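You operate a simulated robot arm through the tools that you are given. There is no shell and no other tool.

You are at the controls of a simulated robot arm. One attempt, no reset.

JOB
Pour the cream paste into the red, stir it even and fill the middle hollow of the 40 ml mould.
Fine: stir and pour gently so that no bubbles form; put the beakers and the stick back. Set down upright: beaker with the black ring, beaker with the yellow ring.
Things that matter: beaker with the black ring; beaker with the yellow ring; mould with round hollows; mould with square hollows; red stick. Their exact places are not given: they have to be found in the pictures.

It is judged by the outcome, as a careful person would: the job done as asked, and still so three seconds after it is handed in. It fails if anything else is knocked over, pushed out of place, dropped, spilled or broken.

ROBOT AND FRAMES
A 7-joint arm with a two-finger parallel gripper on a trunk, on a base that moves. Base frame: it is fixed to the floor where the robot stands at the start and does not move with it; the origin is under the middle of the robot, x ahead of it, y to its left, z up. Readings come in mm, degrees, newtons and seconds.
With the tool pointing down near the work surface it reaches from about 300 to 720 mm from the robot's upright axis, wherever it stands. Its first joint turns from -166.0 to 166.0 degrees. Payload 1.57 kg.
The tool frame sits at the grasp point between the pads (the TCP): z along the fingers, y along the line on which they close. The tips reach 30 mm beyond it. Largest opening 80 mm; finger width 17, thickness 12; the body of the gripper, 40 by 82 mm, starts 80 mm behind the TCP.
Orientation is told as [roll, pitch, yaw] about the base's x, y, z axes, in that order, counted from this pose: with the fingers straight down and closing along the base's y, the tool's x points along the base's -x, its y along +y and its z along -z.

CONTROLS
- The arm moves only by the tool arm_command. Its argument "steps" is one flat list of numbers, 7 for each row, row after row: the gripper command, from -1 (shut) to 1 (fully open), values between in proportion, then the shift along the tool's x, y, z in mm, then the turn, a rotation vector about the tool's x, y, z in degrees. In form: [fingers, dx, dy, dz, wx, wy, wz, fingers, dx, dy, dz, wx, wy, wz, ...]. A call has 1 to 20 rows; each row is the pose to reach, as a shift and turn from the pose commanded when the call began, along the tool's axes at that moment. A row lasts 0.2 s, in which the tool goes at most 50 mm and 8.6 degrees; a call with a longer step from one row to the next is refused whole, and so is a gripper value outside its range. Where a pose cannot be reached the arm comes as near as it can. A force on the tool above 50 N (or 10 N above the force at the start of the call, whichever is more), or a blocked arm, ends the call early, and 0.2 s more pass. The fingers move at their own pace (about 72 mm/s each) and stop on an object; they squeeze with about 24 N. The grip force told is the motor's: it shows also when the fingers shut on nothing. Time passes only in rows, and 0.2 s behind the last, so rows that repeat a pose let the fingers close. It gives the time, the measured TCP pose, the force on the tool (base axes), the opening and the grip force at its end, in the units of the frame above (readings bear some noise), with the torque about the TCP (base axes, N m) and any sound that the robot's microphone picked up.
- Cameras (640 x 400 px; columns grow to the right, rows downward): "scene" is now at [0.2, 139.9, 1400.8]; the picture's right is [0.00, -1.00, 0.00], its down [-0.52, -0.00, -0.85] and it looks along [0.85, 0.00, -0.52] (base axes); focal length 259 px, centre (320, 200). "wrist" rides on the gripper at [72, -7, -122] in the tool frame; the picture's right is [0.09, 1.00, 0.00], its down [-0.84, 0.08, -0.54] and it looks along [-0.54, 0.05, 0.84] (tool axes); focal length 238 px, centre (320, 200).
- camera(camera): a new picture of that camera. It takes no simulated time.
- raise_lower(by): slides the trunk up (or, below 0, down) by that many mm; the arm and the scene camera ride with it, the base frame stays. It gives what a move gives, with no picture.
- drive_base(legs): drives the robot by 1 to 6 legs, each [ahead, left, turn to the left] in mm, mm and degrees, along the robot's own axes; the way and the turn of a leg run together, so that a leg with both is an arc; at most 1500 mm and 180 degrees a leg. The arm and the cameras ride along, it lands a little off, and it stops where it bumps. It gives what a move gives.
- aim_head(pan, tilt): turns the head with the scene camera to pan (to the left, within 86 degrees either way) and tilt (down, from -29 to 69), counted from straight ahead of the robot. It gives what a move gives.
- measure_at(camera, pixels): for up to 12 pixels [column, row] of the newest picture of that camera ("zoom" is the newest enlarged one), the place [x, y, z] in the base frame of the surface seen there, good to about 2 mm. It takes no simulated time.
- enlarge(camera, box): a new picture of the part [left, top, right, bottom] of that camera's present view, enlarged. It takes no simulated time.
- finish_job(): hands the job in; it is judged then, once.

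Leave the gripper open and the arm clear of the work at the hand-in unless told otherwise.

The tools are called after "Emit:" by a JSON object that holds its "method" and its "body". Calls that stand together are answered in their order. arm_command: Moves the arm, as the interface text tells. Its arguments: {"type":"object","properties":{"steps":{"type":"array","items":{"type":"number"}}},"required":["steps"]} The other tools are called the same way: raise_lower (by) moves the trunk up or down; drive_base (legs) drives the base; aim_head (pan, tilt) turns the head that bears the scene camera; camera (camera) takes a picture; measure_at (camera, pixels) gives the place of the surface under pixels of a picture; enlarge (camera, box) takes an enlarged picture of a part of a camera's view; finish_job () hands the job in.

At the start:

```text
time: 0.0
position: [378.1, 162.2, 1222.7]
ee_rot: [0.0, 0.1, 0.0]
wrist_force: [-0.5, -0.2, 0.5]
torque: [-0.02, -0.03, -0.01]
opening: 80.2
grip_force: 0.1
trunk travel left (down, up): [-50.0, 65.0]
robot x, y, heading: [0.8, 2.1, 0.1]
head pan, tilt (commanded): [0.3, 31.9]
```

scene: 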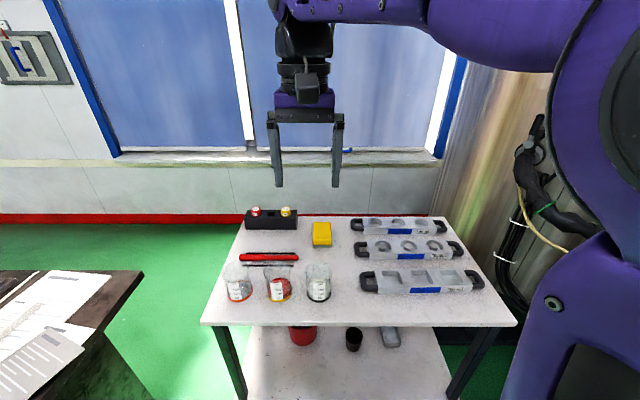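
wrist: 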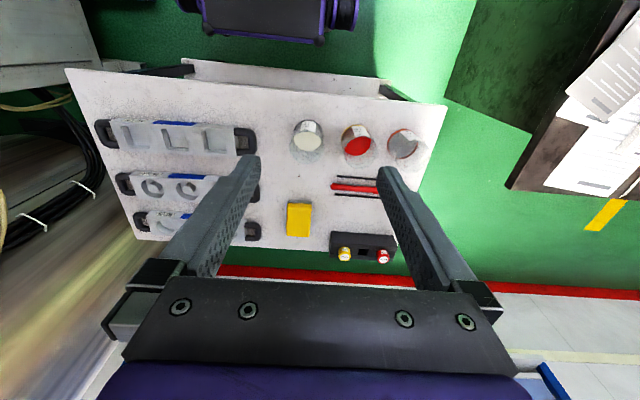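

I see a table with three beakers, sticks, a sponge and three moulds. I'll enlarge the scene to read the labels.

Emit:
{"method": "enlarge", "body": {"camera": "scene", "box": [210, 200, 350, 310]}}

Emit:
{"method": "enlarge", "body": {"camera": "scene", "box": [340, 205, 490, 305]}}

Emit:
{"method": "enlarge", "body": {"camera": "wrist", "box": [80, 90, 270, 250]}}

Emit:
{"method": "enlarge", "body": {"camera": "wrist", "box": [270, 100, 440, 270]}}

```text
3.64 times, centred on (280, 255) of scene
```

zoom: 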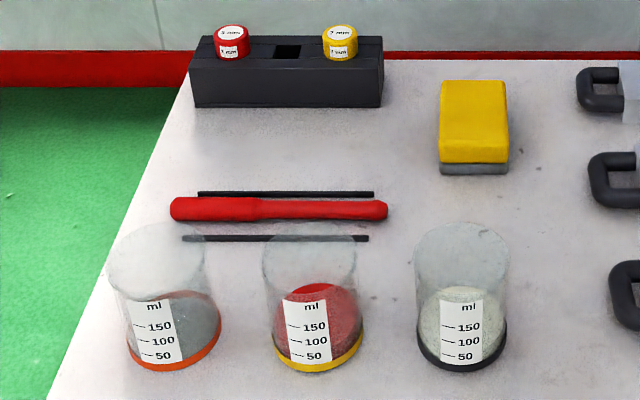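

```text
4.00 times, centred on (415, 255) of scene
```

zoom: 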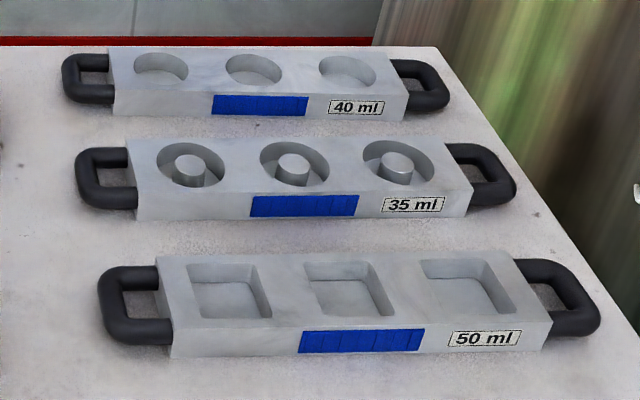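

```text
2.50 times, centred on (175, 170) of wrist
```

zoom: 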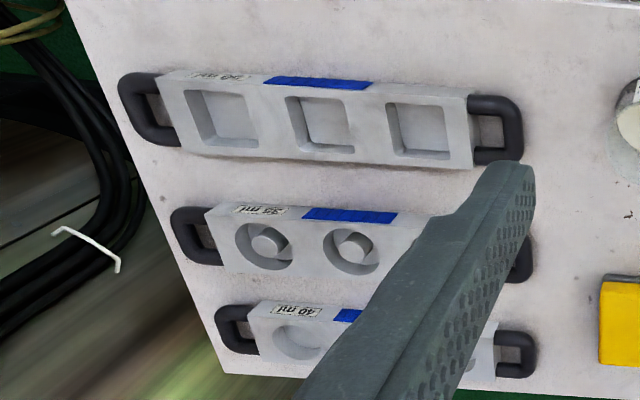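

```text
2.35 times, centred on (355, 185) of wrist
```

zoom: 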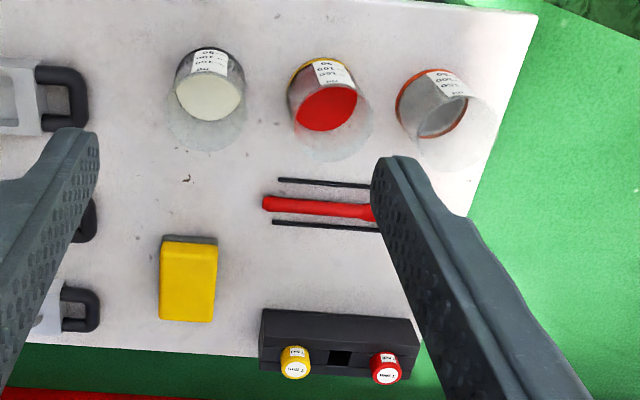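

Cream is in the black-ringed beaker, red in the yellow-ringed one, and the 40 ml mould is the farthest, with plain round hollows. I'll take the places of the main points from the scene picture.

Emit:
{"method": "camera", "body": {"camera": "scene"}}

Emit:
{"method": "measure_at", "body": {"camera": "scene", "pixels": [[240, 318], [480, 318], [250, 225], [430, 222], [279, 292], [318, 293], [318, 285], [279, 285], [245, 257], [297, 257], [376, 223], [400, 222]]}}

```text
taken
```

scene: 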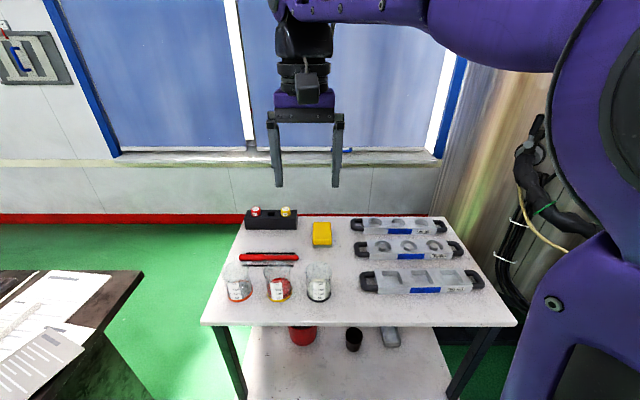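

```text
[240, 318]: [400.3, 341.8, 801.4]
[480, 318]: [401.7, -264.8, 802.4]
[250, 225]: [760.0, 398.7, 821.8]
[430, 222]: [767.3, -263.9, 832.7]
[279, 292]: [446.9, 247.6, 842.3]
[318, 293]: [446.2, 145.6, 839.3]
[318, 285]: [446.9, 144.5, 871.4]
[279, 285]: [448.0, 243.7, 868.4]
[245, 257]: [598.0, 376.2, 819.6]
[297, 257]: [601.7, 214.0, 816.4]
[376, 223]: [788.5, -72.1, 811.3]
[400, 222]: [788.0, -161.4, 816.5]
```

I'll enlarge the beakers and stick further and measure them, before moving anything.

Emit:
{"method": "enlarge", "body": {"camera": "scene", "box": [260, 250, 340, 305]}}

Emit:
{"method": "measure_at", "body": {"camera": "zoom", "pixels": [[150, 265], [150, 335], [150, 100], [150, 120], [460, 265], [460, 335], [460, 100], [460, 385], [150, 395], [460, 230], [150, 230], [300, 380]]}}

Emit:
{"method": "enlarge", "body": {"camera": "scene", "box": [230, 240, 310, 280]}}

```text
7.27 times, centred on (300, 278) of scene
```

zoom: 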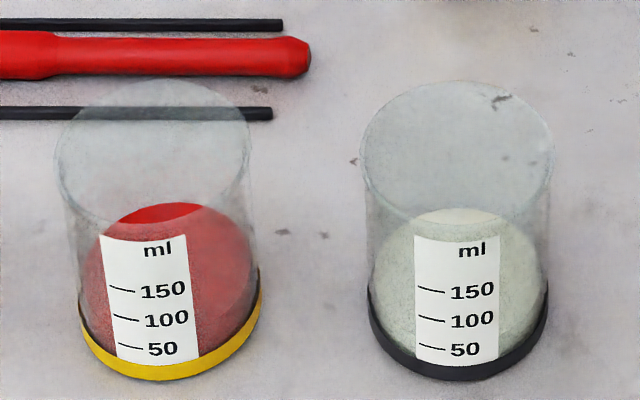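

```text
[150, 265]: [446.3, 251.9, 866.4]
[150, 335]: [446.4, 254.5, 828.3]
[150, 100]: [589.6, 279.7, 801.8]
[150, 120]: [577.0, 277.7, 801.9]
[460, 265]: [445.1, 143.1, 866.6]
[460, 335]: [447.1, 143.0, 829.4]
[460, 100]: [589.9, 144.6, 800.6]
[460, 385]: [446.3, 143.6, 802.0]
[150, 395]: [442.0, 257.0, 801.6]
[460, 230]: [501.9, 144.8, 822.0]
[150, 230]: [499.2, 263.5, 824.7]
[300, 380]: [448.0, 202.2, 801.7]
```

```text
8.00 times, centred on (270, 260) of scene
```

zoom: 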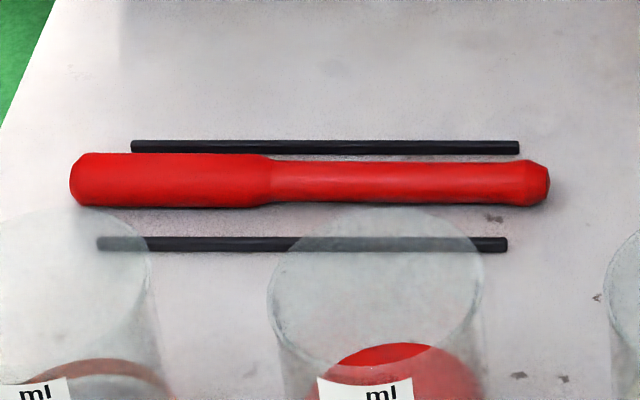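

Emit:
{"method": "measure_at", "body": {"camera": "zoom", "pixels": [[200, 147], [450, 148], [520, 148], [133, 146], [200, 243], [450, 244], [506, 245], [150, 180], [220, 180], [350, 180], [450, 180], [540, 184]]}}

Emit:
{"method": "enlarge", "body": {"camera": "scene", "box": [345, 210, 455, 240]}}

```text
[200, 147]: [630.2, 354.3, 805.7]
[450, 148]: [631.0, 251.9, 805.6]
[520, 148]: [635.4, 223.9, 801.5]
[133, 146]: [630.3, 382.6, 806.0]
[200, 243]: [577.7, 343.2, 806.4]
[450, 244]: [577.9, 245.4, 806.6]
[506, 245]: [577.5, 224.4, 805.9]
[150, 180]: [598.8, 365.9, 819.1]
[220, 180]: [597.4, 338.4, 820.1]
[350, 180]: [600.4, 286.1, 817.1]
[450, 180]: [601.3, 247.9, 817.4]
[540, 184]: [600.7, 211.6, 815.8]
```

```text
5.82 times, centred on (400, 225) of scene
```

zoom: 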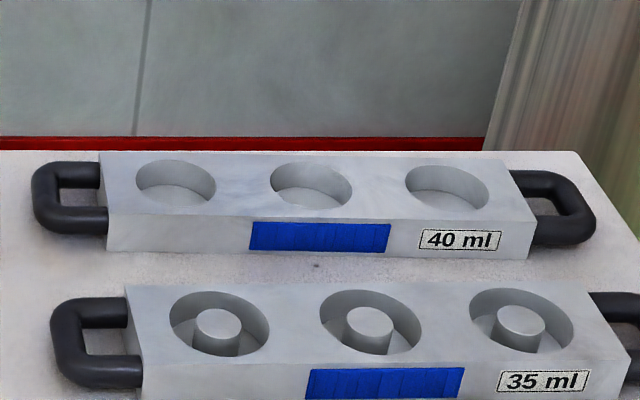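

The beakers are about 68 mm wide and 87 mm tall, at x≈480 with y≈143 (black) and 252 (yellow). The stick lies at x≈603, from y 207 to 397, between two thin rails 4–5 mm high. I'll bring the wrist camera nearer for a closer look, well above everything.

Emit:
{"method": "arm_command", "body": {"steps": [1, -13, 5, 28, 0, 0, 0, 1, -26, 10, 56, 0, 0, 0, 1, -39, 15, 84, 0, 0, 0, 1, -52, 20, 112, 0, 0, 0, 1, -60, 25, 140, 0, 0, 0, 1, -60, 30, 168, 0, 0, 0, 1, -60, 30, 168, 0, 0, 0]}}

Emit:
{"method": "camera", "body": {"camera": "wrist"}}

Emit:
{"method": "camera", "body": {"camera": "scene"}}

```text
time: 1.6
position: [438.1, 193.9, 1055.8]
ee_rot: [-0.1, 0.0, -0.1]
wrist_force: [-0.3, 0.3, -0.8]
torque: [-0.02, 0.0, -0.01]
opening: 80.1
grip_force: 0.1
trunk travel left (down, up): [-50.0, 65.0]
robot x, y, heading: [-6.1, -0.3, 0.0]
head pan, tilt (commanded): [0.3, 31.9]
```

```text
taken
```

wrist: 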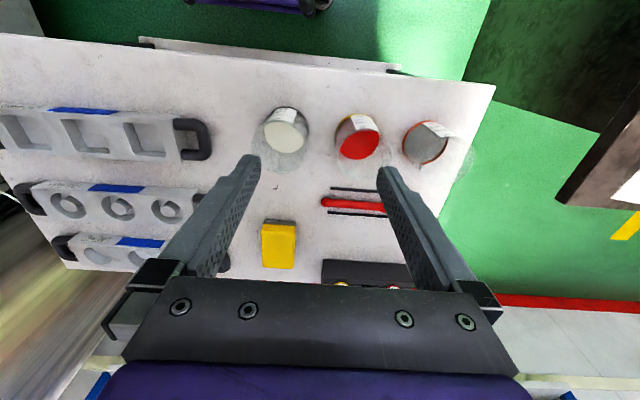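

```text
taken
```

scene: 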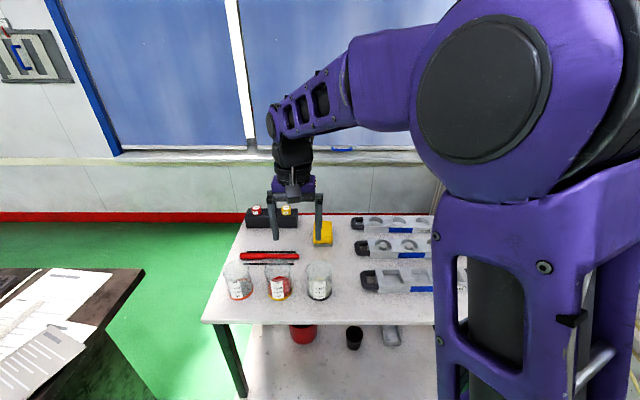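

The wrist view is now clearer. I'll enlarge the beakers and stick in it and measure again.

Emit:
{"method": "enlarge", "body": {"camera": "wrist", "box": [250, 90, 460, 220]}}

Emit:
{"method": "measure_at", "body": {"camera": "zoom", "pixels": [[105, 130], [330, 160], [540, 160], [80, 130], [135, 130], [105, 105], [105, 165], [290, 155], [370, 155], [330, 200], [250, 350], [380, 360]]}}

Emit:
{"method": "enlarge", "body": {"camera": "wrist", "box": [0, 90, 240, 280]}}

```text
3.05 times, centred on (355, 155) of wrist
```

zoom: 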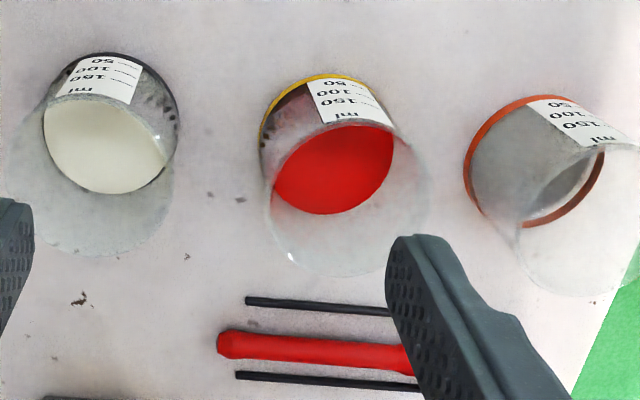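

```text
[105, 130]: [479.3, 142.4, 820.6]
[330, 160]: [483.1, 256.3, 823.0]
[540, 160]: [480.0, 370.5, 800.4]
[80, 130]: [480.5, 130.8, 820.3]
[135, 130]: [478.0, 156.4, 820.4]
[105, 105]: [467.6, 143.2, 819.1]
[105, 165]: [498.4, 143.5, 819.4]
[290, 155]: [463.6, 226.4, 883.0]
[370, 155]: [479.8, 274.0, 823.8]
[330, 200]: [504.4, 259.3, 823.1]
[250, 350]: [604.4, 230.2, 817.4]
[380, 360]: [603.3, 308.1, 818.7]
```

```text
2.11 times, centred on (120, 185) of wrist
```

zoom: 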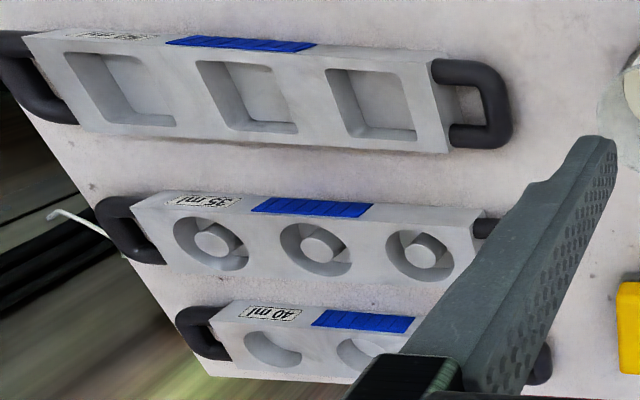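

The cream surface is at z≈820 and the red at z≈823, about 45–60 ml in each. The orange-ringed beaker is empty. I want to hold the beakers with the tool near horizontal and pour by pitching it down, so I'll first try that tool orientation in free air.

Emit:
{"method": "arm_command", "body": {"steps": [1, -17, 0, -1, 0, -8.18, 0, 1, -34, 0, -4, 0, -16.36, 0, 1, -51, 0, -9, 0, -24.5, 0, 1, -66, 0, -16, 0, -32.7, 0, 1, -80, 0, -24, 0, -40.9, 0, 1, -92, 0, -35, 0, -49.1, 0, 1, -103, 0, -46, 0, -57.3, 0, 1, -111, 0, -58, 0, -65.4, 0, 1, -117, 0, -72, 0, -73.6, 0, 1, -121, 0, -86, 0, -81.8, 0, 1, -122, 0, -100, 0, -90, 0, 1, -122, 0, -100, 0, -90, 0]}}

Emit:
{"method": "camera", "body": {"camera": "scene"}}

Emit:
{"method": "camera", "body": {"camera": "wrist"}}

```text
time: 4.2
position: [560.6, 192.7, 1155.1]
ee_rot: [158.8, -89.9, -158.8]
wrist_force: [0.0, 0.2, 0.3]
torque: [-0.03, 0.01, 0.0]
opening: 79.9
grip_force: 0.1
trunk travel left (down, up): [-50.0, 65.0]
robot x, y, heading: [1.8, -0.2, -0.2]
head pan, tilt (commanded): [0.3, 31.9]
```

```text
taken
```

scene: 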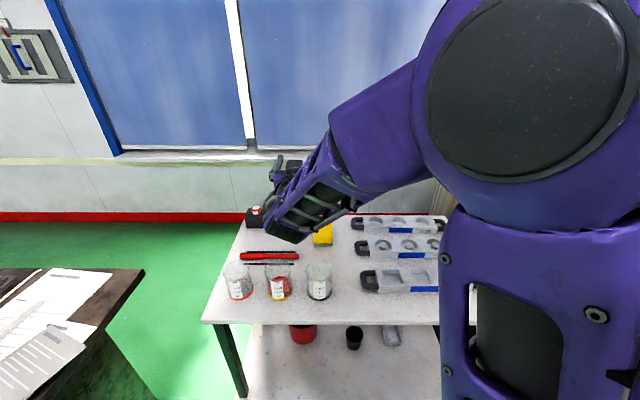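

```text
taken
```

wrist: 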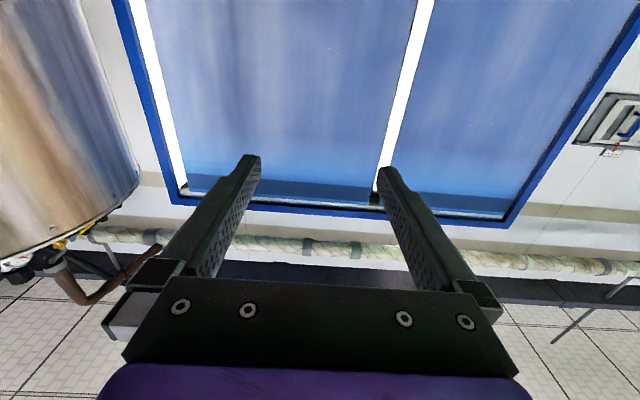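

The horizontal tool works there, with the camera above. Now I'll see whether it also reaches in front of the black-ringed beaker at lower height, staying above the rims (z 889).

Emit:
{"method": "arm_command", "body": {"steps": [1, -20, -5, -14, 0, 0, 0, 1, -40, -10, -28, 0, 0, 0, 1, -60, -15, -42, 0, 0, 0, 1, -80, -20, -56, 0, 0, 0, 1, -100, -25, -70, 0, 0, 0, 1, -120, -30, -84, 0, 0, 0, 1, -140, -35, -98, 0, 0, 0, 1, -160, -40, -112, 0, 0, 0, 1, -180, -45, -126, 0, 0, 0, 1, -195, -50, -140, 0, 0, 0, 1, -195, -50, -140, 0, 0, 0]}}

Emit:
{"method": "camera", "body": {"camera": "scene"}}

Emit:
{"method": "camera", "body": {"camera": "wrist"}}

```text
time: 6.6
position: [421.8, 142.9, 1348.8]
ee_rot: [45.5, -90.0, -45.4]
wrist_force: [-0.6, 0.1, 0.4]
torque: [0.01, 0.0, 0.01]
opening: 79.7
grip_force: 0.1
trunk travel left (down, up): [-50.0, 65.0]
robot x, y, heading: [-2.7, 2.8, 0.3]
head pan, tilt (commanded): [0.3, 31.9]
```

```text
taken
```

scene: 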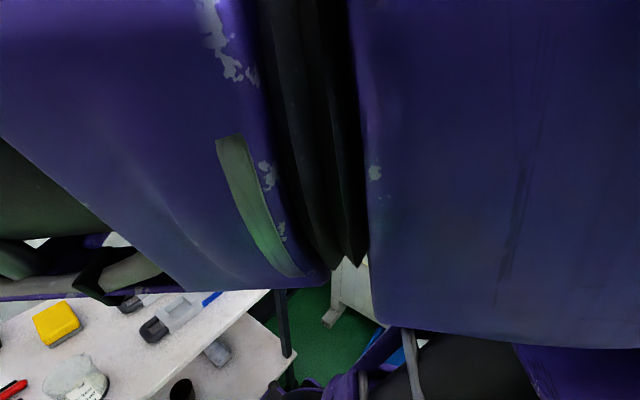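

```text
taken
```

wrist: 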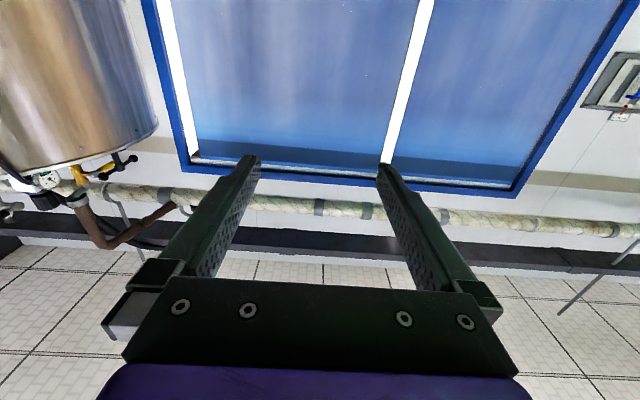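

The arm went up, not down: with this wrist roll the tool's x points down, so the camera hangs below. I'll go back forward and turn the wrist 180° about the tool axis so the camera sits on top.

Emit:
{"method": "arm_command", "body": {"steps": [1, 20, 5, 14, 0, 0, 0, 1, 40, 10, 28, 0, 0, 0, 1, 60, 15, 42, 0, 0, 0, 1, 80, 20, 56, 0, 0, 0, 1, 100, 25, 70, 0, 0, 0, 1, 120, 30, 84, 0, 0, 0, 1, 140, 35, 98, 0, 0, 0, 1, 160, 40, 112, 0, 0, 0, 1, 180, 45, 126, 0, 0, 0, 1, 195, 50, 140, 0, 0, 0, 1, 195, 50, 140, 0, 0, 8.5, 1, 195, 50, 140, 0, 0, 17, 1, 195, 50, 140, 0, 0, 25.5, 1, 195, 50, 140, 0, 0, 34, 1, 195, 50, 140, 0, 0, 42.5, 1, 195, 50, 140, 0, 0, 51, 1, 195, 50, 140, 0, 0, 59.5, 1, 195, 50, 140, 0, 0, 68, 1, 195, 50, 140, 0, 0, 76.5, 1, 195, 50, 140, 0, 0, 85]}}

Emit:
{"method": "camera", "body": {"camera": "scene"}}

```text
time: 10.8
position: [560.3, 192.0, 1155.0]
ee_rot: [89.9, -4.9, -90.1]
wrist_force: [-0.9, -0.5, -0.2]
torque: [0.0, 0.01, 0.03]
opening: 80.3
grip_force: 0.1
trunk travel left (down, up): [-50.0, 65.0]
robot x, y, heading: [-0.5, -1.9, 0.1]
head pan, tilt (commanded): [0.3, 31.9]
```

```text
taken
```

scene: 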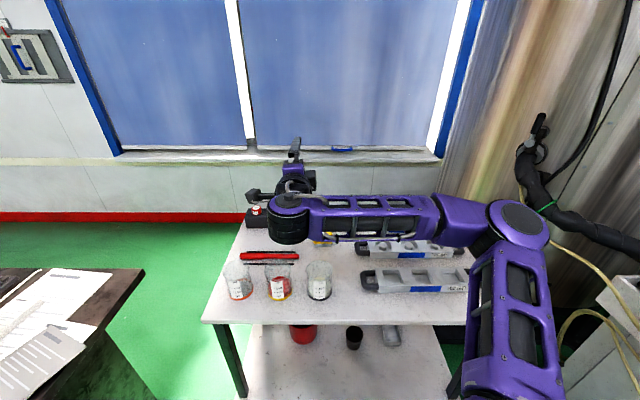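

It turned 85° and the arm swung its elbow lower to the right. I'll continue the turn to 180° at this height.

Emit:
{"method": "arm_command", "body": {"steps": [1, 0, 0, 0, 0, 0, 8, 1, 0, 0, 0, 0, 0, 16, 1, 0, 0, 0, 0, 0, 24, 1, 0, 0, 0, 0, 0, 32, 1, 0, 0, 0, 0, 0, 40, 1, 0, 0, 0, 0, 0, 48, 1, 0, 0, 0, 0, 0, 56, 1, 0, 0, 0, 0, 0, 64, 1, 0, 0, 0, 0, 0, 72, 1, 0, 0, 0, 0, 0, 80, 1, 0, 0, 0, 0, 0, 88, 1, 0, 0, 0, 0, 0, 95, 1, 0, 0, 0, 0, 0, 95]}}

Emit:
{"method": "camera", "body": {"camera": "scene"}}

Emit:
{"method": "camera", "body": {"camera": "wrist"}}

```text
time: 13.6
position: [577.0, 111.6, 1176.6]
ee_rot: [79.7, 52.8, -87.3]
wrist_force: [0.6, -0.1, 0.5]
torque: [0.01, -0.02, -0.01]
opening: 80.0
grip_force: 0.1
out of reach, approached as far as the arm can: row 1, 2, 3, 4, 5, 6, 7, 8, 9, 10, 11, 12, 13
trunk travel left (down, up): [-50.0, 65.0]
robot x, y, heading: [-3.3, -0.7, -0.2]
head pan, tilt (commanded): [0.3, 31.9]
```

```text
taken
```

scene: 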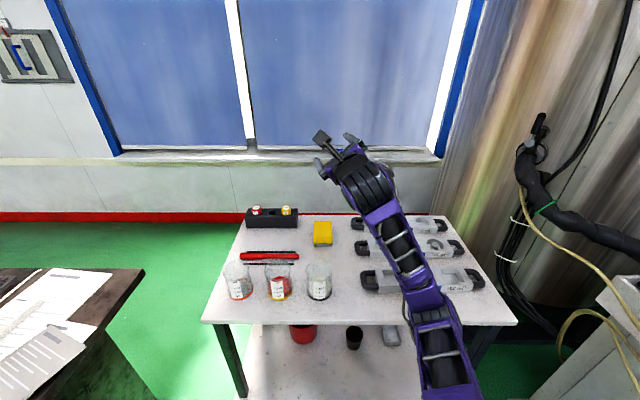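

```text
taken
```

wrist: 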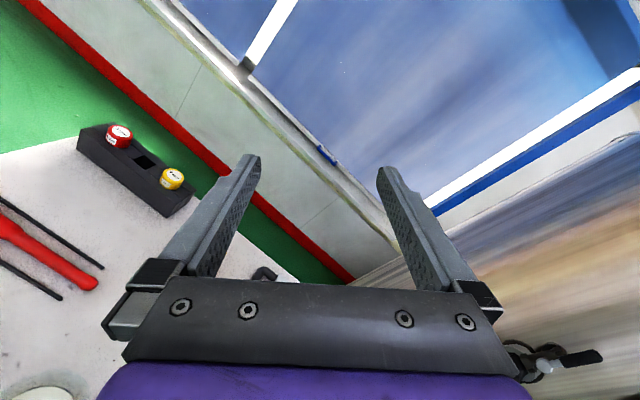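

It stopped about 37° short at a joint limit. A lower position may suit the joints better, so I'll lower along the tool's x by 150 mm in the air and see how the pose settles.

Emit:
{"method": "arm_command", "body": {"steps": [1, -25, 0, 0, 0, 0, 0, 1, -50, 0, 0, 0, 0, 0, 1, -75, 0, 0, 0, 0, 0, 1, -100, 0, 0, 0, 0, 0, 1, -100, 0, 0, 0, 0, 0, 1, -100, 0, 0, 0, 0, 0]}}

Emit:
{"method": "camera", "body": {"camera": "scene"}}

```text
time: 15.0
position: [600.4, 49.6, 1163.2]
ee_rot: [79.4, 52.6, -87.3]
wrist_force: [0.1, -0.2, 0.2]
torque: [0.01, -0.04, -0.02]
opening: 80.0
grip_force: 0.0
out of reach, approached as far as the arm can: row 1, 2, 3, 4, 5, 6
trunk travel left (down, up): [-50.0, 65.0]
robot x, y, heading: [-1.5, -1.5, -0.1]
head pan, tilt (commanded): [0.3, 31.9]
```

```text
taken
```

scene: 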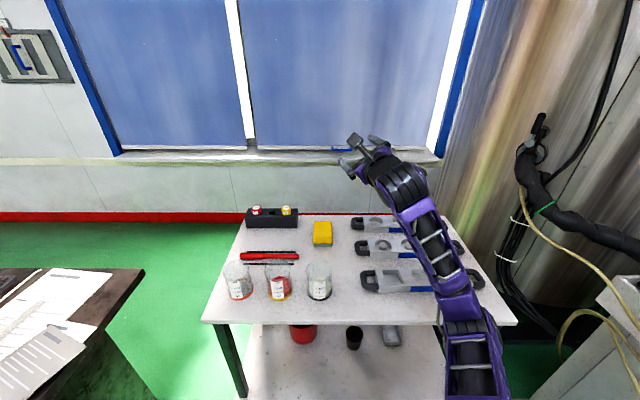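

This way round is limited by the joints. With the tool pitched 30–45° below horizontal, the camera-below roll is clear of the table after all, so I'll turn back to it.

Emit:
{"method": "arm_command", "body": {"steps": [1, 0, 0, 0, 0, 0, -8.4, 1, 0, 0, 0, 0, 0, -16.8, 1, 0, 0, 0, 0, 0, -25.2, 1, 0, 0, 0, 0, 0, -33.6, 1, 0, 0, 0, 0, 0, -42, 1, 0, 0, 0, 0, 0, -50.4, 1, 0, 0, 0, 0, 0, -58.8, 1, 0, 0, 0, 0, 0, -67.2, 1, 0, 0, 0, 0, 0, -75.6, 1, 0, 0, 0, 0, 0, -84, 1, 0, 0, 0, 0, 0, -92.4, 1, 0, 0, 0, 0, 0, -100.8, 1, 0, 0, 0, 0, 0, -109.2, 1, 0, 0, 0, 0, 0, -117.6, 1, 0, 0, 0, 0, 0, -126, 1, 0, 0, 0, 0, 0, -134.4, 1, 0, 0, 0, 0, 0, -142.8, 1, 0, 0, 0, 0, 0, -142.8]}}

Emit:
{"method": "camera", "body": {"camera": "scene"}}

```text
time: 18.8
position: [601.4, 51.0, 1165.0]
ee_rot: [3.1, -83.8, 7.9]
wrist_force: [0.0, 0.5, -0.6]
torque: [-0.01, 0.01, -0.01]
opening: 80.0
grip_force: 0.0
trunk travel left (down, up): [-50.0, 65.0]
robot x, y, heading: [2.2, 0.0, 0.1]
head pan, tilt (commanded): [0.3, 31.9]
```

```text
taken
```

scene: 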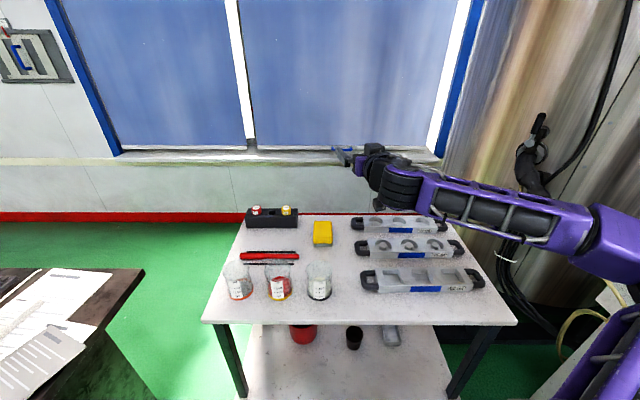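

The tool is near horizontal again, yawed about 11°. I'll square its heading first.

Emit:
{"method": "arm_command", "body": {"steps": [1, 0, 0, 0, 5.5, 0, 0.6, 1, 0, 0, 0, 10.9, 0, 1.2, 1, 0, 0, 0, 10.9, 0, 1.2]}}

```text
time: 19.6
position: [600.7, 50.0, 1164.8]
ee_rot: [4.1, -83.7, -4.1]
wrist_force: [0.1, 0.1, 1.1]
torque: [0.0, 0.0, 0.04]
opening: 80.0
grip_force: 0.0
trunk travel left (down, up): [-50.0, 65.0]
robot x, y, heading: [0.8, 0.2, 0.1]
head pan, tilt (commanded): [0.3, 31.9]
```

Emit:
{"method": "arm_command", "body": {"steps": [1, 21.5, 13.8, -18, 0, 4.25, 0, 1, 43, 27.5, -36, 0, 8.5, 0, 1, 64.5, 41.3, -54, 0, 12.75, 0, 1, 86, 55, -72, 0, 17, 0, 1, 107.5, 68.8, -90, 0, 21.25, 0, 1, 129, 82.5, -108, 0, 25.5, 0, 1, 150.5, 96.3, -126, 0, 29.75, 0, 1, 172, 110, -143, 0, 34, 0, 1, 172, 110, -143, 0, 34, 0]}}

Emit:
{"method": "camera", "body": {"camera": "scene"}}

Emit:
{"method": "camera", "body": {"camera": "wrist"}}

```text
time: 21.6
position: [439.9, 160.5, 1009.5]
ee_rot: [0.6, -49.7, -0.6]
wrist_force: [0.7, 0.5, -0.4]
torque: [0.01, -0.01, 0.01]
opening: 80.1
grip_force: 0.0
trunk travel left (down, up): [-50.0, 65.0]
robot x, y, heading: [1.5, 0.3, 0.2]
head pan, tilt (commanded): [0.3, 31.9]
```

```text
taken
```

scene: 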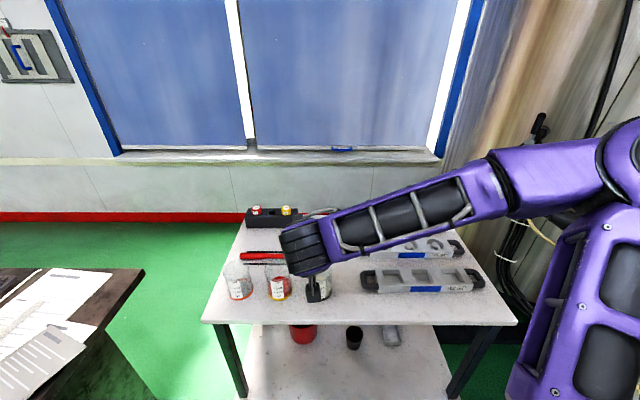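

```text
taken
```

wrist: 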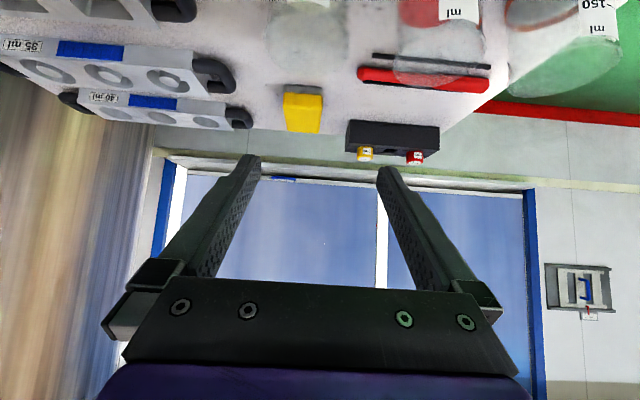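

The arm holds this 40° downward pitch well. The mould at x≈785 is near the reach limit, so shifting the base to the right would help. I'll look around on the right and at the floor in front before driving.

Emit:
{"method": "aim_head", "body": {"pan": -60, "tilt": 45}}

Emit:
{"method": "camera", "body": {"camera": "scene"}}

Emit:
{"method": "aim_head", "body": {"pan": -10, "tilt": 67}}

Emit:
{"method": "camera", "body": {"camera": "scene"}}

```text
time: 22.9
position: [439.5, 160.6, 1009.2]
ee_rot: [0.7, -49.8, -0.5]
wrist_force: [0.8, -1.0, -0.8]
torque: [-0.01, 0.01, -0.01]
opening: 79.9
grip_force: 0.0
trunk travel left (down, up): [-50.0, 65.0]
robot x, y, heading: [-1.2, 2.8, -0.0]
head pan, tilt (commanded): [-60.0, 45.0]
```

```text
taken
```

scene: 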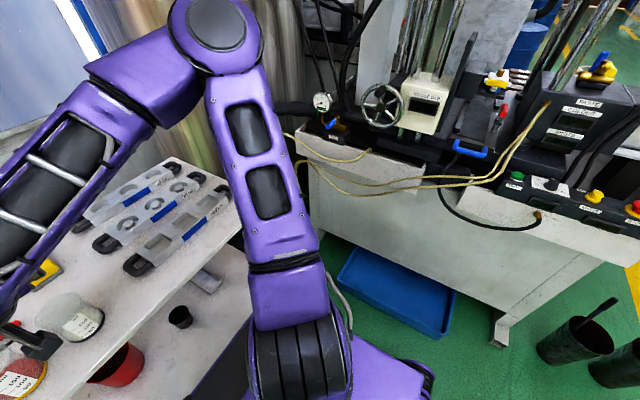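

```text
time: 24.1
position: [440.3, 161.4, 1010.2]
ee_rot: [0.7, -49.7, -0.6]
wrist_force: [-1.3, -0.4, -0.1]
torque: [-0.01, -0.02, -0.02]
opening: 80.1
grip_force: 0.0
trunk travel left (down, up): [-50.0, 65.0]
robot x, y, heading: [5.0, 1.9, -0.1]
head pan, tilt (commanded): [-10.0, 67.0]
```

```text
taken
```

scene: 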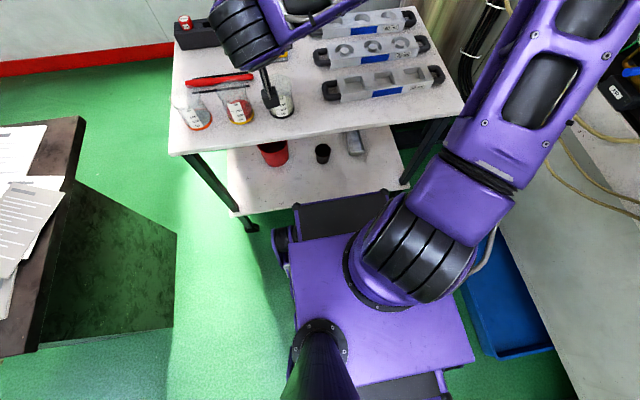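

I can see the base's top, the lower shelf and a blue tray on the floor to the right. I'll measure the clearances.

Emit:
{"method": "measure_at", "body": {"camera": "scene", "pixels": [[297, 245], [300, 208], [385, 192], [465, 350], [470, 290], [500, 350], [270, 210], [400, 185], [300, 230], [430, 150], [340, 380], [490, 230]]}}

```text
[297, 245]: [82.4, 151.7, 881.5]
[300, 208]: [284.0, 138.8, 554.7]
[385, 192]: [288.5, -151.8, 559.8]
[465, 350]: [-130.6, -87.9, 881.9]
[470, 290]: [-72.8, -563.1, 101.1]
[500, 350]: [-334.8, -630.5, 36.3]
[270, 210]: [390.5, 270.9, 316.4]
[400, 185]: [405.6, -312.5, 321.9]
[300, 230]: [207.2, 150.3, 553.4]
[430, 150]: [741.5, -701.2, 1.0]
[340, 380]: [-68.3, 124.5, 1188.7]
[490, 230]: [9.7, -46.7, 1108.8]
```

The base front is at x≈288, table edge at 386, and the tray at y≈-563, so there is room. I'll check the elbow's clearance to the equipment on the right.

Emit:
{"method": "aim_head", "body": {"pan": -50, "tilt": 25}}

Emit:
{"method": "camera", "body": {"camera": "scene"}}

Emit:
{"method": "measure_at", "body": {"camera": "scene", "pixels": [[215, 120], [280, 140], [150, 100], [330, 200], [370, 200], [400, 250], [300, 60], [450, 150], [330, 300], [240, 60], [180, 200], [420, 180]]}}

```text
time: 25.2
position: [440.8, 160.3, 1010.0]
ee_rot: [0.7, -49.7, -0.4]
wrist_force: [0.9, -0.2, -0.1]
torque: [-0.01, -0.01, 0.0]
opening: 79.7
grip_force: 0.1
trunk travel left (down, up): [-50.0, 65.0]
robot x, y, heading: [-0.4, -2.7, 0.0]
head pan, tilt (commanded): [-50.0, 25.0]
```

```text
taken
```

scene: 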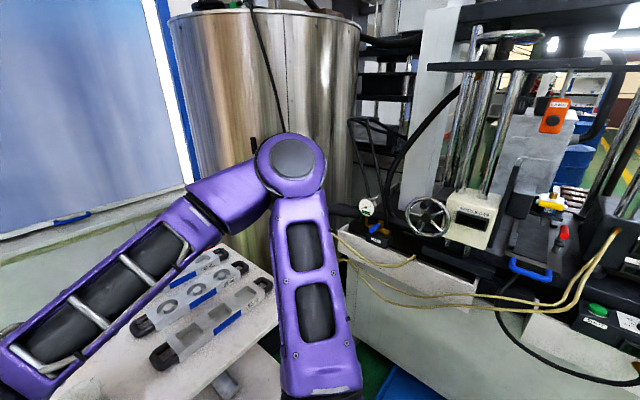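

```text
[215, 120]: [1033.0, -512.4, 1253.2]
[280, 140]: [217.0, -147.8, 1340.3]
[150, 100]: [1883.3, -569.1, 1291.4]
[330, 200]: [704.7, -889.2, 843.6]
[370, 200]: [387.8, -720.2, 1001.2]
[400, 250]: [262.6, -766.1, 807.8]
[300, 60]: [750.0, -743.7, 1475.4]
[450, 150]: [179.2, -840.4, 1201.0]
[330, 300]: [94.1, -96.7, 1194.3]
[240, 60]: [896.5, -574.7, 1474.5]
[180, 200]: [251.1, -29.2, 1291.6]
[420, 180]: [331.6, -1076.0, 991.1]
```

The elbow is at about (217, -148, 1340), far from everything. I'll drive 20 mm ahead and 100 mm to the right, with the arm at z≈1010 clear of the beakers.

Emit:
{"method": "drive_base", "body": {"legs": [[20, -100, 0]]}}

Emit:
{"method": "aim_head", "body": {"pan": 10, "tilt": 40}}

Emit:
{"method": "camera", "body": {"camera": "scene"}}

Emit:
{"method": "camera", "body": {"camera": "wrist"}}

```text
time: 26.8
position: [459.8, 61.3, 1010.1]
ee_rot: [0.7, -49.7, -0.6]
wrist_force: [0.2, 0.0, -0.4]
torque: [-0.03, 0.01, 0.01]
opening: 80.0
grip_force: 0.2
trunk travel left (down, up): [-50.0, 65.0]
robot x, y, heading: [24.0, -102.1, -0.0]
head pan, tilt (commanded): [-50.0, 25.0]
```

```text
time: 28.1
position: [460.5, 60.0, 1010.2]
ee_rot: [0.8, -49.8, -0.5]
wrist_force: [-0.8, 0.5, 0.6]
torque: [-0.02, 0.0, 0.01]
opening: 80.2
grip_force: 0.0
trunk travel left (down, up): [-50.0, 65.0]
robot x, y, heading: [16.4, -105.0, -0.1]
head pan, tilt (commanded): [10.0, 40.0]
```

```text
taken
```

scene: 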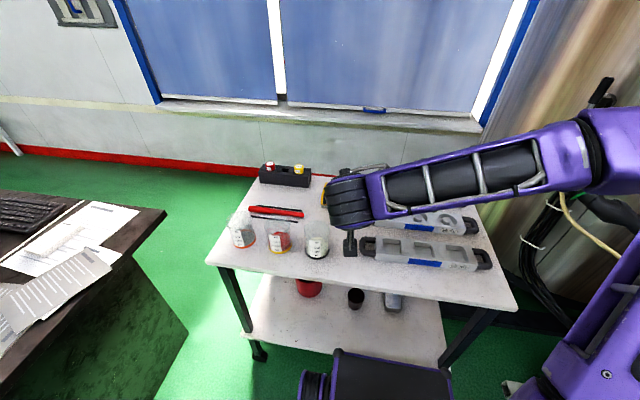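

```text
taken
```

wrist: 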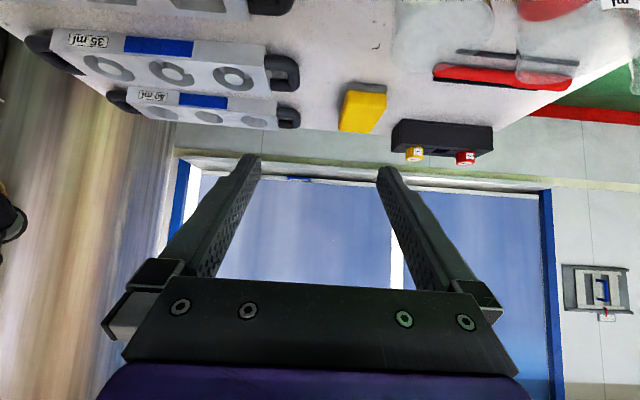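

Base is now about (20, -103). Next I test a flatter pitch (20° below horizontal) in front of the black-ringed beaker, still above rim height.

Emit:
{"method": "arm_command", "body": {"steps": [1, 14, 14, -3.6, 0, -3.3, 0, 1, 28, 28, -7.2, 0, -6.7, 0, 1, 42, 42, -10.8, 0, -10, 0, 1, 56, 55, -14.4, 0, -13.3, 0, 1, 70, 69, -18, 0, -16.7, 0, 1, 83, 83, -21.5, 0, -20, 0, 1, 83, 83, -21.5, 0, -20, 0]}}

Emit:
{"method": "camera", "body": {"camera": "scene"}}

Emit:
{"method": "camera", "body": {"camera": "wrist"}}

```text
time: 29.7
position: [389.0, 144.0, 959.8]
ee_rot: [1.4, -69.8, -1.4]
wrist_force: [-0.5, 0.3, 0.2]
torque: [0.03, -0.01, -0.01]
opening: 80.0
grip_force: 0.1
trunk travel left (down, up): [-50.0, 65.0]
robot x, y, heading: [18.0, -98.6, 0.1]
head pan, tilt (commanded): [10.0, 40.0]
```

```text
taken
```

scene: 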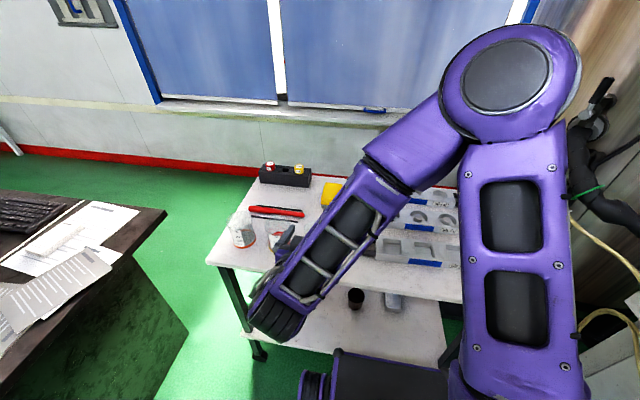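

```text
taken
```

wrist: 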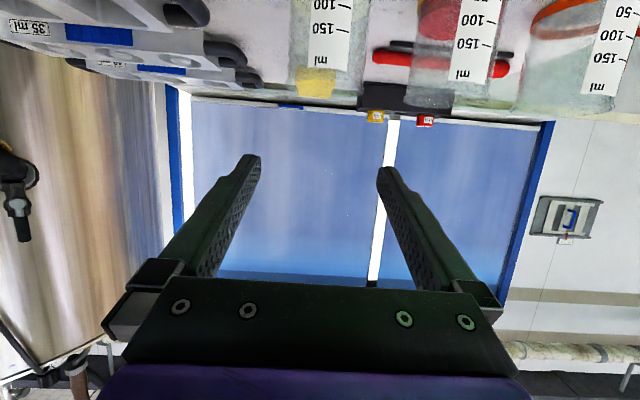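

It reaches. Before committing, I'll test the pouring pose over the 40 ml mould (tool pitched 80°) high in the air.

Emit:
{"method": "arm_command", "body": {"steps": [1, -11.2, -21.7, 22.4, 0, 4.3, 0, 1, -22.4, -43.4, 44.8, 0, 8.6, 0, 1, -33.6, -65.1, 67.2, 0, 12.9, 0, 1, -44.7, -86.9, 89.5, 0, 17.1, 0, 1, -55.9, -108.6, 111.9, 0, 21.4, 0, 1, -67.1, -130.3, 134.3, 0, 25.7, 0, 1, -78.3, -152, 156.7, 0, 30, 0, 1, -89.5, -173.7, 179.1, 0, 34.3, 0, 1, -100.7, -195.4, 201.5, 0, 38.6, 0, 1, -111.9, -217.1, 223.9, 0, 42.9, 0, 1, -123, -238.9, 246.2, 0, 47.1, 0, 1, -134.2, -260.6, 268.6, 0, 51.4, 0, 1, -145.4, -282.3, 291, 0, 55.7, 0, 1, -156.6, -304, 313.4, 0, 60, 0, 1, -156.6, -304, 313.4, 0, 60, 0]}}

Emit:
{"method": "camera", "body": {"camera": "wrist"}}

Emit:
{"method": "camera", "body": {"camera": "scene"}}

```text
time: 32.9
position: [737.3, -158.5, 996.0]
ee_rot: [0.6, -9.7, 0.0]
wrist_force: [-0.6, 0.1, -0.4]
torque: [0.03, 0.02, 0.01]
opening: 80.2
grip_force: 0.0
trunk travel left (down, up): [-50.0, 65.0]
robot x, y, heading: [19.2, -97.7, -0.1]
head pan, tilt (commanded): [10.0, 40.0]
```

```text
taken
```

wrist: 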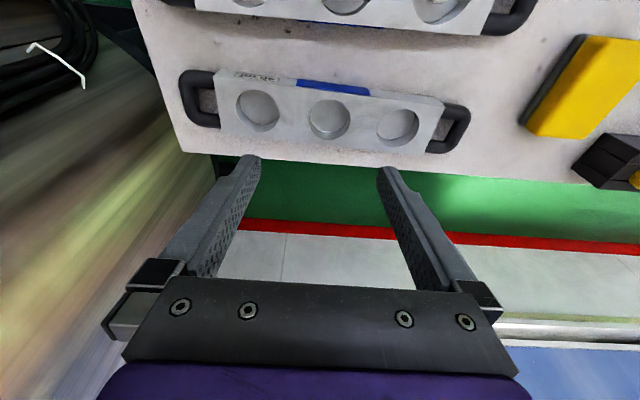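

```text
taken
```

scene: 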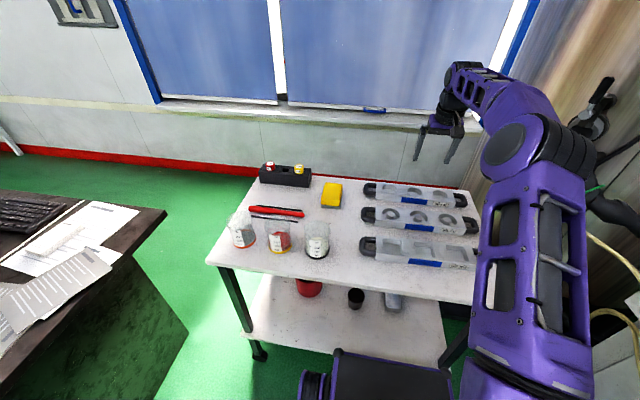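

It reaches there too. This view shows the 40 ml mould's three round hollows, so I'll measure the middle one closely.

Emit:
{"method": "enlarge", "body": {"camera": "wrist", "box": [180, 60, 480, 160]}}

Emit:
{"method": "measure_at", "body": {"camera": "wrist", "pixels": [[329, 120], [311, 105], [307, 120], [352, 120], [329, 98], [329, 142], [285, 110], [372, 125], [330, 150], [330, 93], [258, 110], [397, 126]]}}

```text
2.13 times, centred on (330, 110) of wrist
```

zoom: 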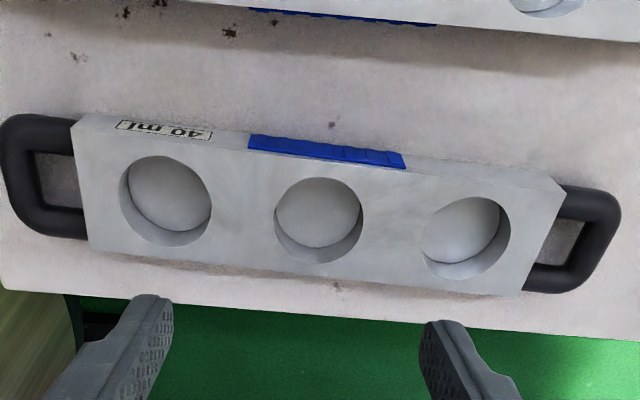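

```text
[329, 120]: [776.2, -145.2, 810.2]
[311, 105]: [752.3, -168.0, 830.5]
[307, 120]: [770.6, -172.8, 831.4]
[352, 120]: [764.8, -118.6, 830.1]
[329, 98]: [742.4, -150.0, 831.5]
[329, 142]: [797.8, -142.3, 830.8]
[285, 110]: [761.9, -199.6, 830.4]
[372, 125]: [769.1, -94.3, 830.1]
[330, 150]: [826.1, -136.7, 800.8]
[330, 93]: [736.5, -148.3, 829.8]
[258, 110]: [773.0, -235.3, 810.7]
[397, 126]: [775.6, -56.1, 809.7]
```

Emit:
{"method": "measure_at", "body": {"camera": "zoom", "pixels": [[270, 218], [368, 222], [320, 172], [318, 268], [285, 185], [352, 255], [290, 260], [352, 187], [100, 250], [510, 290], [80, 130], [555, 190]]}}

```text
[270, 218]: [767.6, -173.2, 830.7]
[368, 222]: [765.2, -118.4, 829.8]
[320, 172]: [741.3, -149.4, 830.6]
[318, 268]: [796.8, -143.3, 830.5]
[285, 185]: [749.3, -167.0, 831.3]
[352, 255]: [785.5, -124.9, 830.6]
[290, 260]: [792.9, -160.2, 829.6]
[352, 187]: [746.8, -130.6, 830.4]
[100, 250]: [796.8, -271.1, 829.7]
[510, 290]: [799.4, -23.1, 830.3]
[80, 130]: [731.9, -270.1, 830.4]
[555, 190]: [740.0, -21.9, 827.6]
```

I'll cross-check the measuring against the known fingertip place, and re-measure the beakers from here in the scene view.

Emit:
{"method": "measure_at", "body": {"camera": "wrist", "pixels": [[252, 158], [384, 172], [245, 165], [392, 178]]}}

Emit:
{"method": "enlarge", "body": {"camera": "scene", "box": [220, 190, 350, 270]}}

```text
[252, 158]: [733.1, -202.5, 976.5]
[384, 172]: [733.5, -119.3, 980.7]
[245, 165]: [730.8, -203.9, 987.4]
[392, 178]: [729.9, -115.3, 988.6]
```

```text
4.92 times, centred on (285, 230) of scene
```

zoom: 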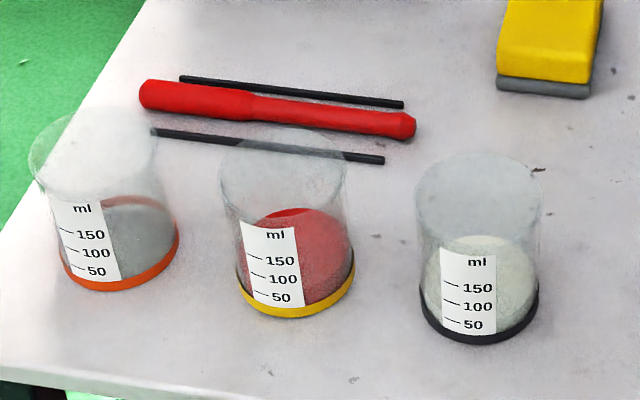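

Emit:
{"method": "measure_at", "body": {"camera": "zoom", "pixels": [[480, 337], [424, 312], [535, 308], [450, 330], [515, 328], [295, 312], [240, 285], [352, 280], [265, 303], [330, 303], [470, 300], [275, 272]]}}

```text
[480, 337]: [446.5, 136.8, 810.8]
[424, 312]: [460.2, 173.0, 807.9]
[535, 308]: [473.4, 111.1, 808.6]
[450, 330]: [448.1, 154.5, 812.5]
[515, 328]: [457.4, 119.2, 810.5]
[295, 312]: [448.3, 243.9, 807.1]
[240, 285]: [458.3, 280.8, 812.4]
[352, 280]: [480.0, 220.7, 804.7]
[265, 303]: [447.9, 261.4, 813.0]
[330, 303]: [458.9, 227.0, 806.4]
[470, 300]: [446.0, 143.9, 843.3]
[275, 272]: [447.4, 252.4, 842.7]
```

Tip check agrees within about 2 mm. Middle hollow is centred at about (768.5, -146), top z≈830.5, bottom z≈810. Beaker centres: black (480, 144), yellow (480.5, 253). Now back over to in front of the black-ringed beaker at pitch 20°.

Emit:
{"method": "arm_command", "body": {"steps": [1, 23.8, 20.2, -2.1, 0, -4.0, 0, 1, 47.6, 40.3, -4.2, 0, -8.0, 0, 1, 71.4, 60.5, -6.3, 0, -12.1, 0, 1, 95.2, 80.7, -8.4, 0, -16.1, 0, 1, 119, 100.8, -10.5, 0, -20.1, 0, 1, 142.8, 121, -12.6, 0, -24.1, 0, 1, 166.6, 141.2, -14.7, 0, -28.1, 0, 1, 190.4, 161.3, -16.9, 0, -32.2, 0, 1, 214.2, 181.5, -19, 0, -36.2, 0, 1, 238, 201.7, -21, 0, -40.2, 0, 1, 261.8, 221.8, -23.2, 0, -44.2, 0, 1, 285.6, 242, -25.3, 0, -48.2, 0, 1, 309.4, 262.2, -27.4, 0, -52.2, 0, 1, 333.2, 282.3, -29.5, 0, -56.3, 0, 1, 357, 302.5, -31.6, 0, -60.3, 0, 1, 357, 302.5, -31.6, 0, -60.3, 0]}}

Emit:
{"method": "camera", "body": {"camera": "wrist"}}

Emit:
{"method": "camera", "body": {"camera": "scene"}}

```text
time: 35.9
position: [451.3, 28.2, 973.0]
ee_rot: [5.4, -63.3, -17.8]
wrist_force: [0.1, -1.4, 0.0]
torque: [0.04, 0.0, 0.02]
opening: 80.1
grip_force: 0.1
trunk travel left (down, up): [-50.0, 65.0]
robot x, y, heading: [20.6, -102.8, 0.1]
head pan, tilt (commanded): [10.0, 40.0]
stopped in row 14: the arm was blocked; the commanded pose is now the measured one
```

```text
taken
```

wrist: 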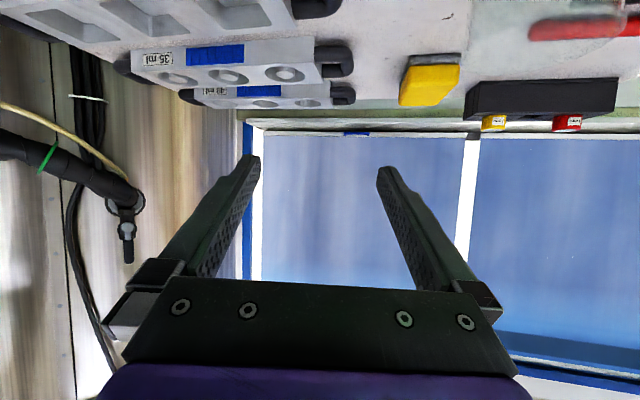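

```text
taken
```

scene: 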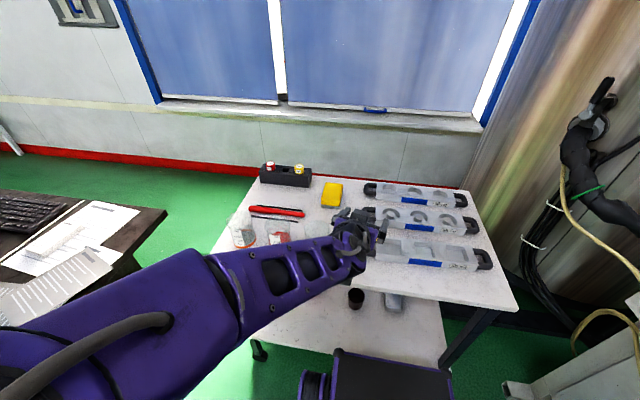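

The arm swung its elbow to the left on the way back and got blocked, at (451, 28, 973). I'll look at how the arm lies before moving on.

Emit:
{"method": "aim_head", "body": {"pan": 30, "tilt": 60}}

Emit:
{"method": "camera", "body": {"camera": "scene"}}

Emit:
{"method": "aim_head", "body": {"pan": -30, "tilt": 60}}

Emit:
{"method": "camera", "body": {"camera": "scene"}}

```text
time: 36.7
position: [449.6, 28.6, 970.6]
ee_rot: [5.3, -63.2, -17.7]
wrist_force: [0.2, -0.2, -0.9]
torque: [0.0, 0.0, 0.02]
opening: 80.2
grip_force: 0.1
trunk travel left (down, up): [-50.0, 65.0]
robot x, y, heading: [19.2, -96.8, -0.1]
head pan, tilt (commanded): [30.0, 60.0]
```

```text
taken
```

scene: 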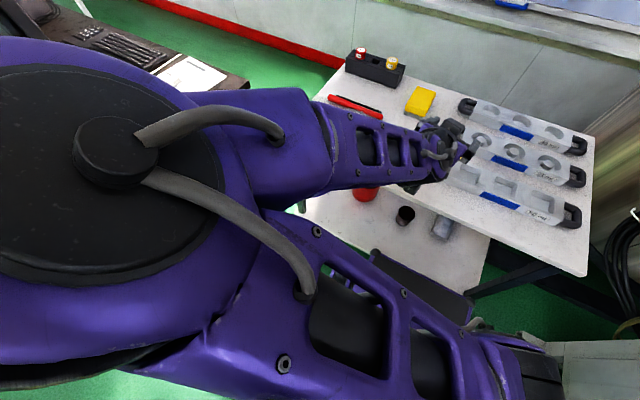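

```text
time: 38.0
position: [450.3, 29.0, 971.5]
ee_rot: [5.3, -63.2, -17.7]
wrist_force: [-0.8, 0.1, -0.7]
torque: [-0.01, 0.01, 0.01]
opening: 79.8
grip_force: 0.1
trunk travel left (down, up): [-50.0, 65.0]
robot x, y, heading: [20.0, -100.5, -0.1]
head pan, tilt (commanded): [-30.0, 60.0]
```

```text
taken
```

scene: 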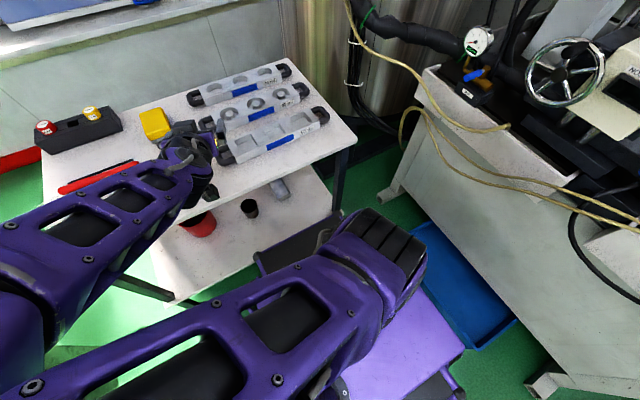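

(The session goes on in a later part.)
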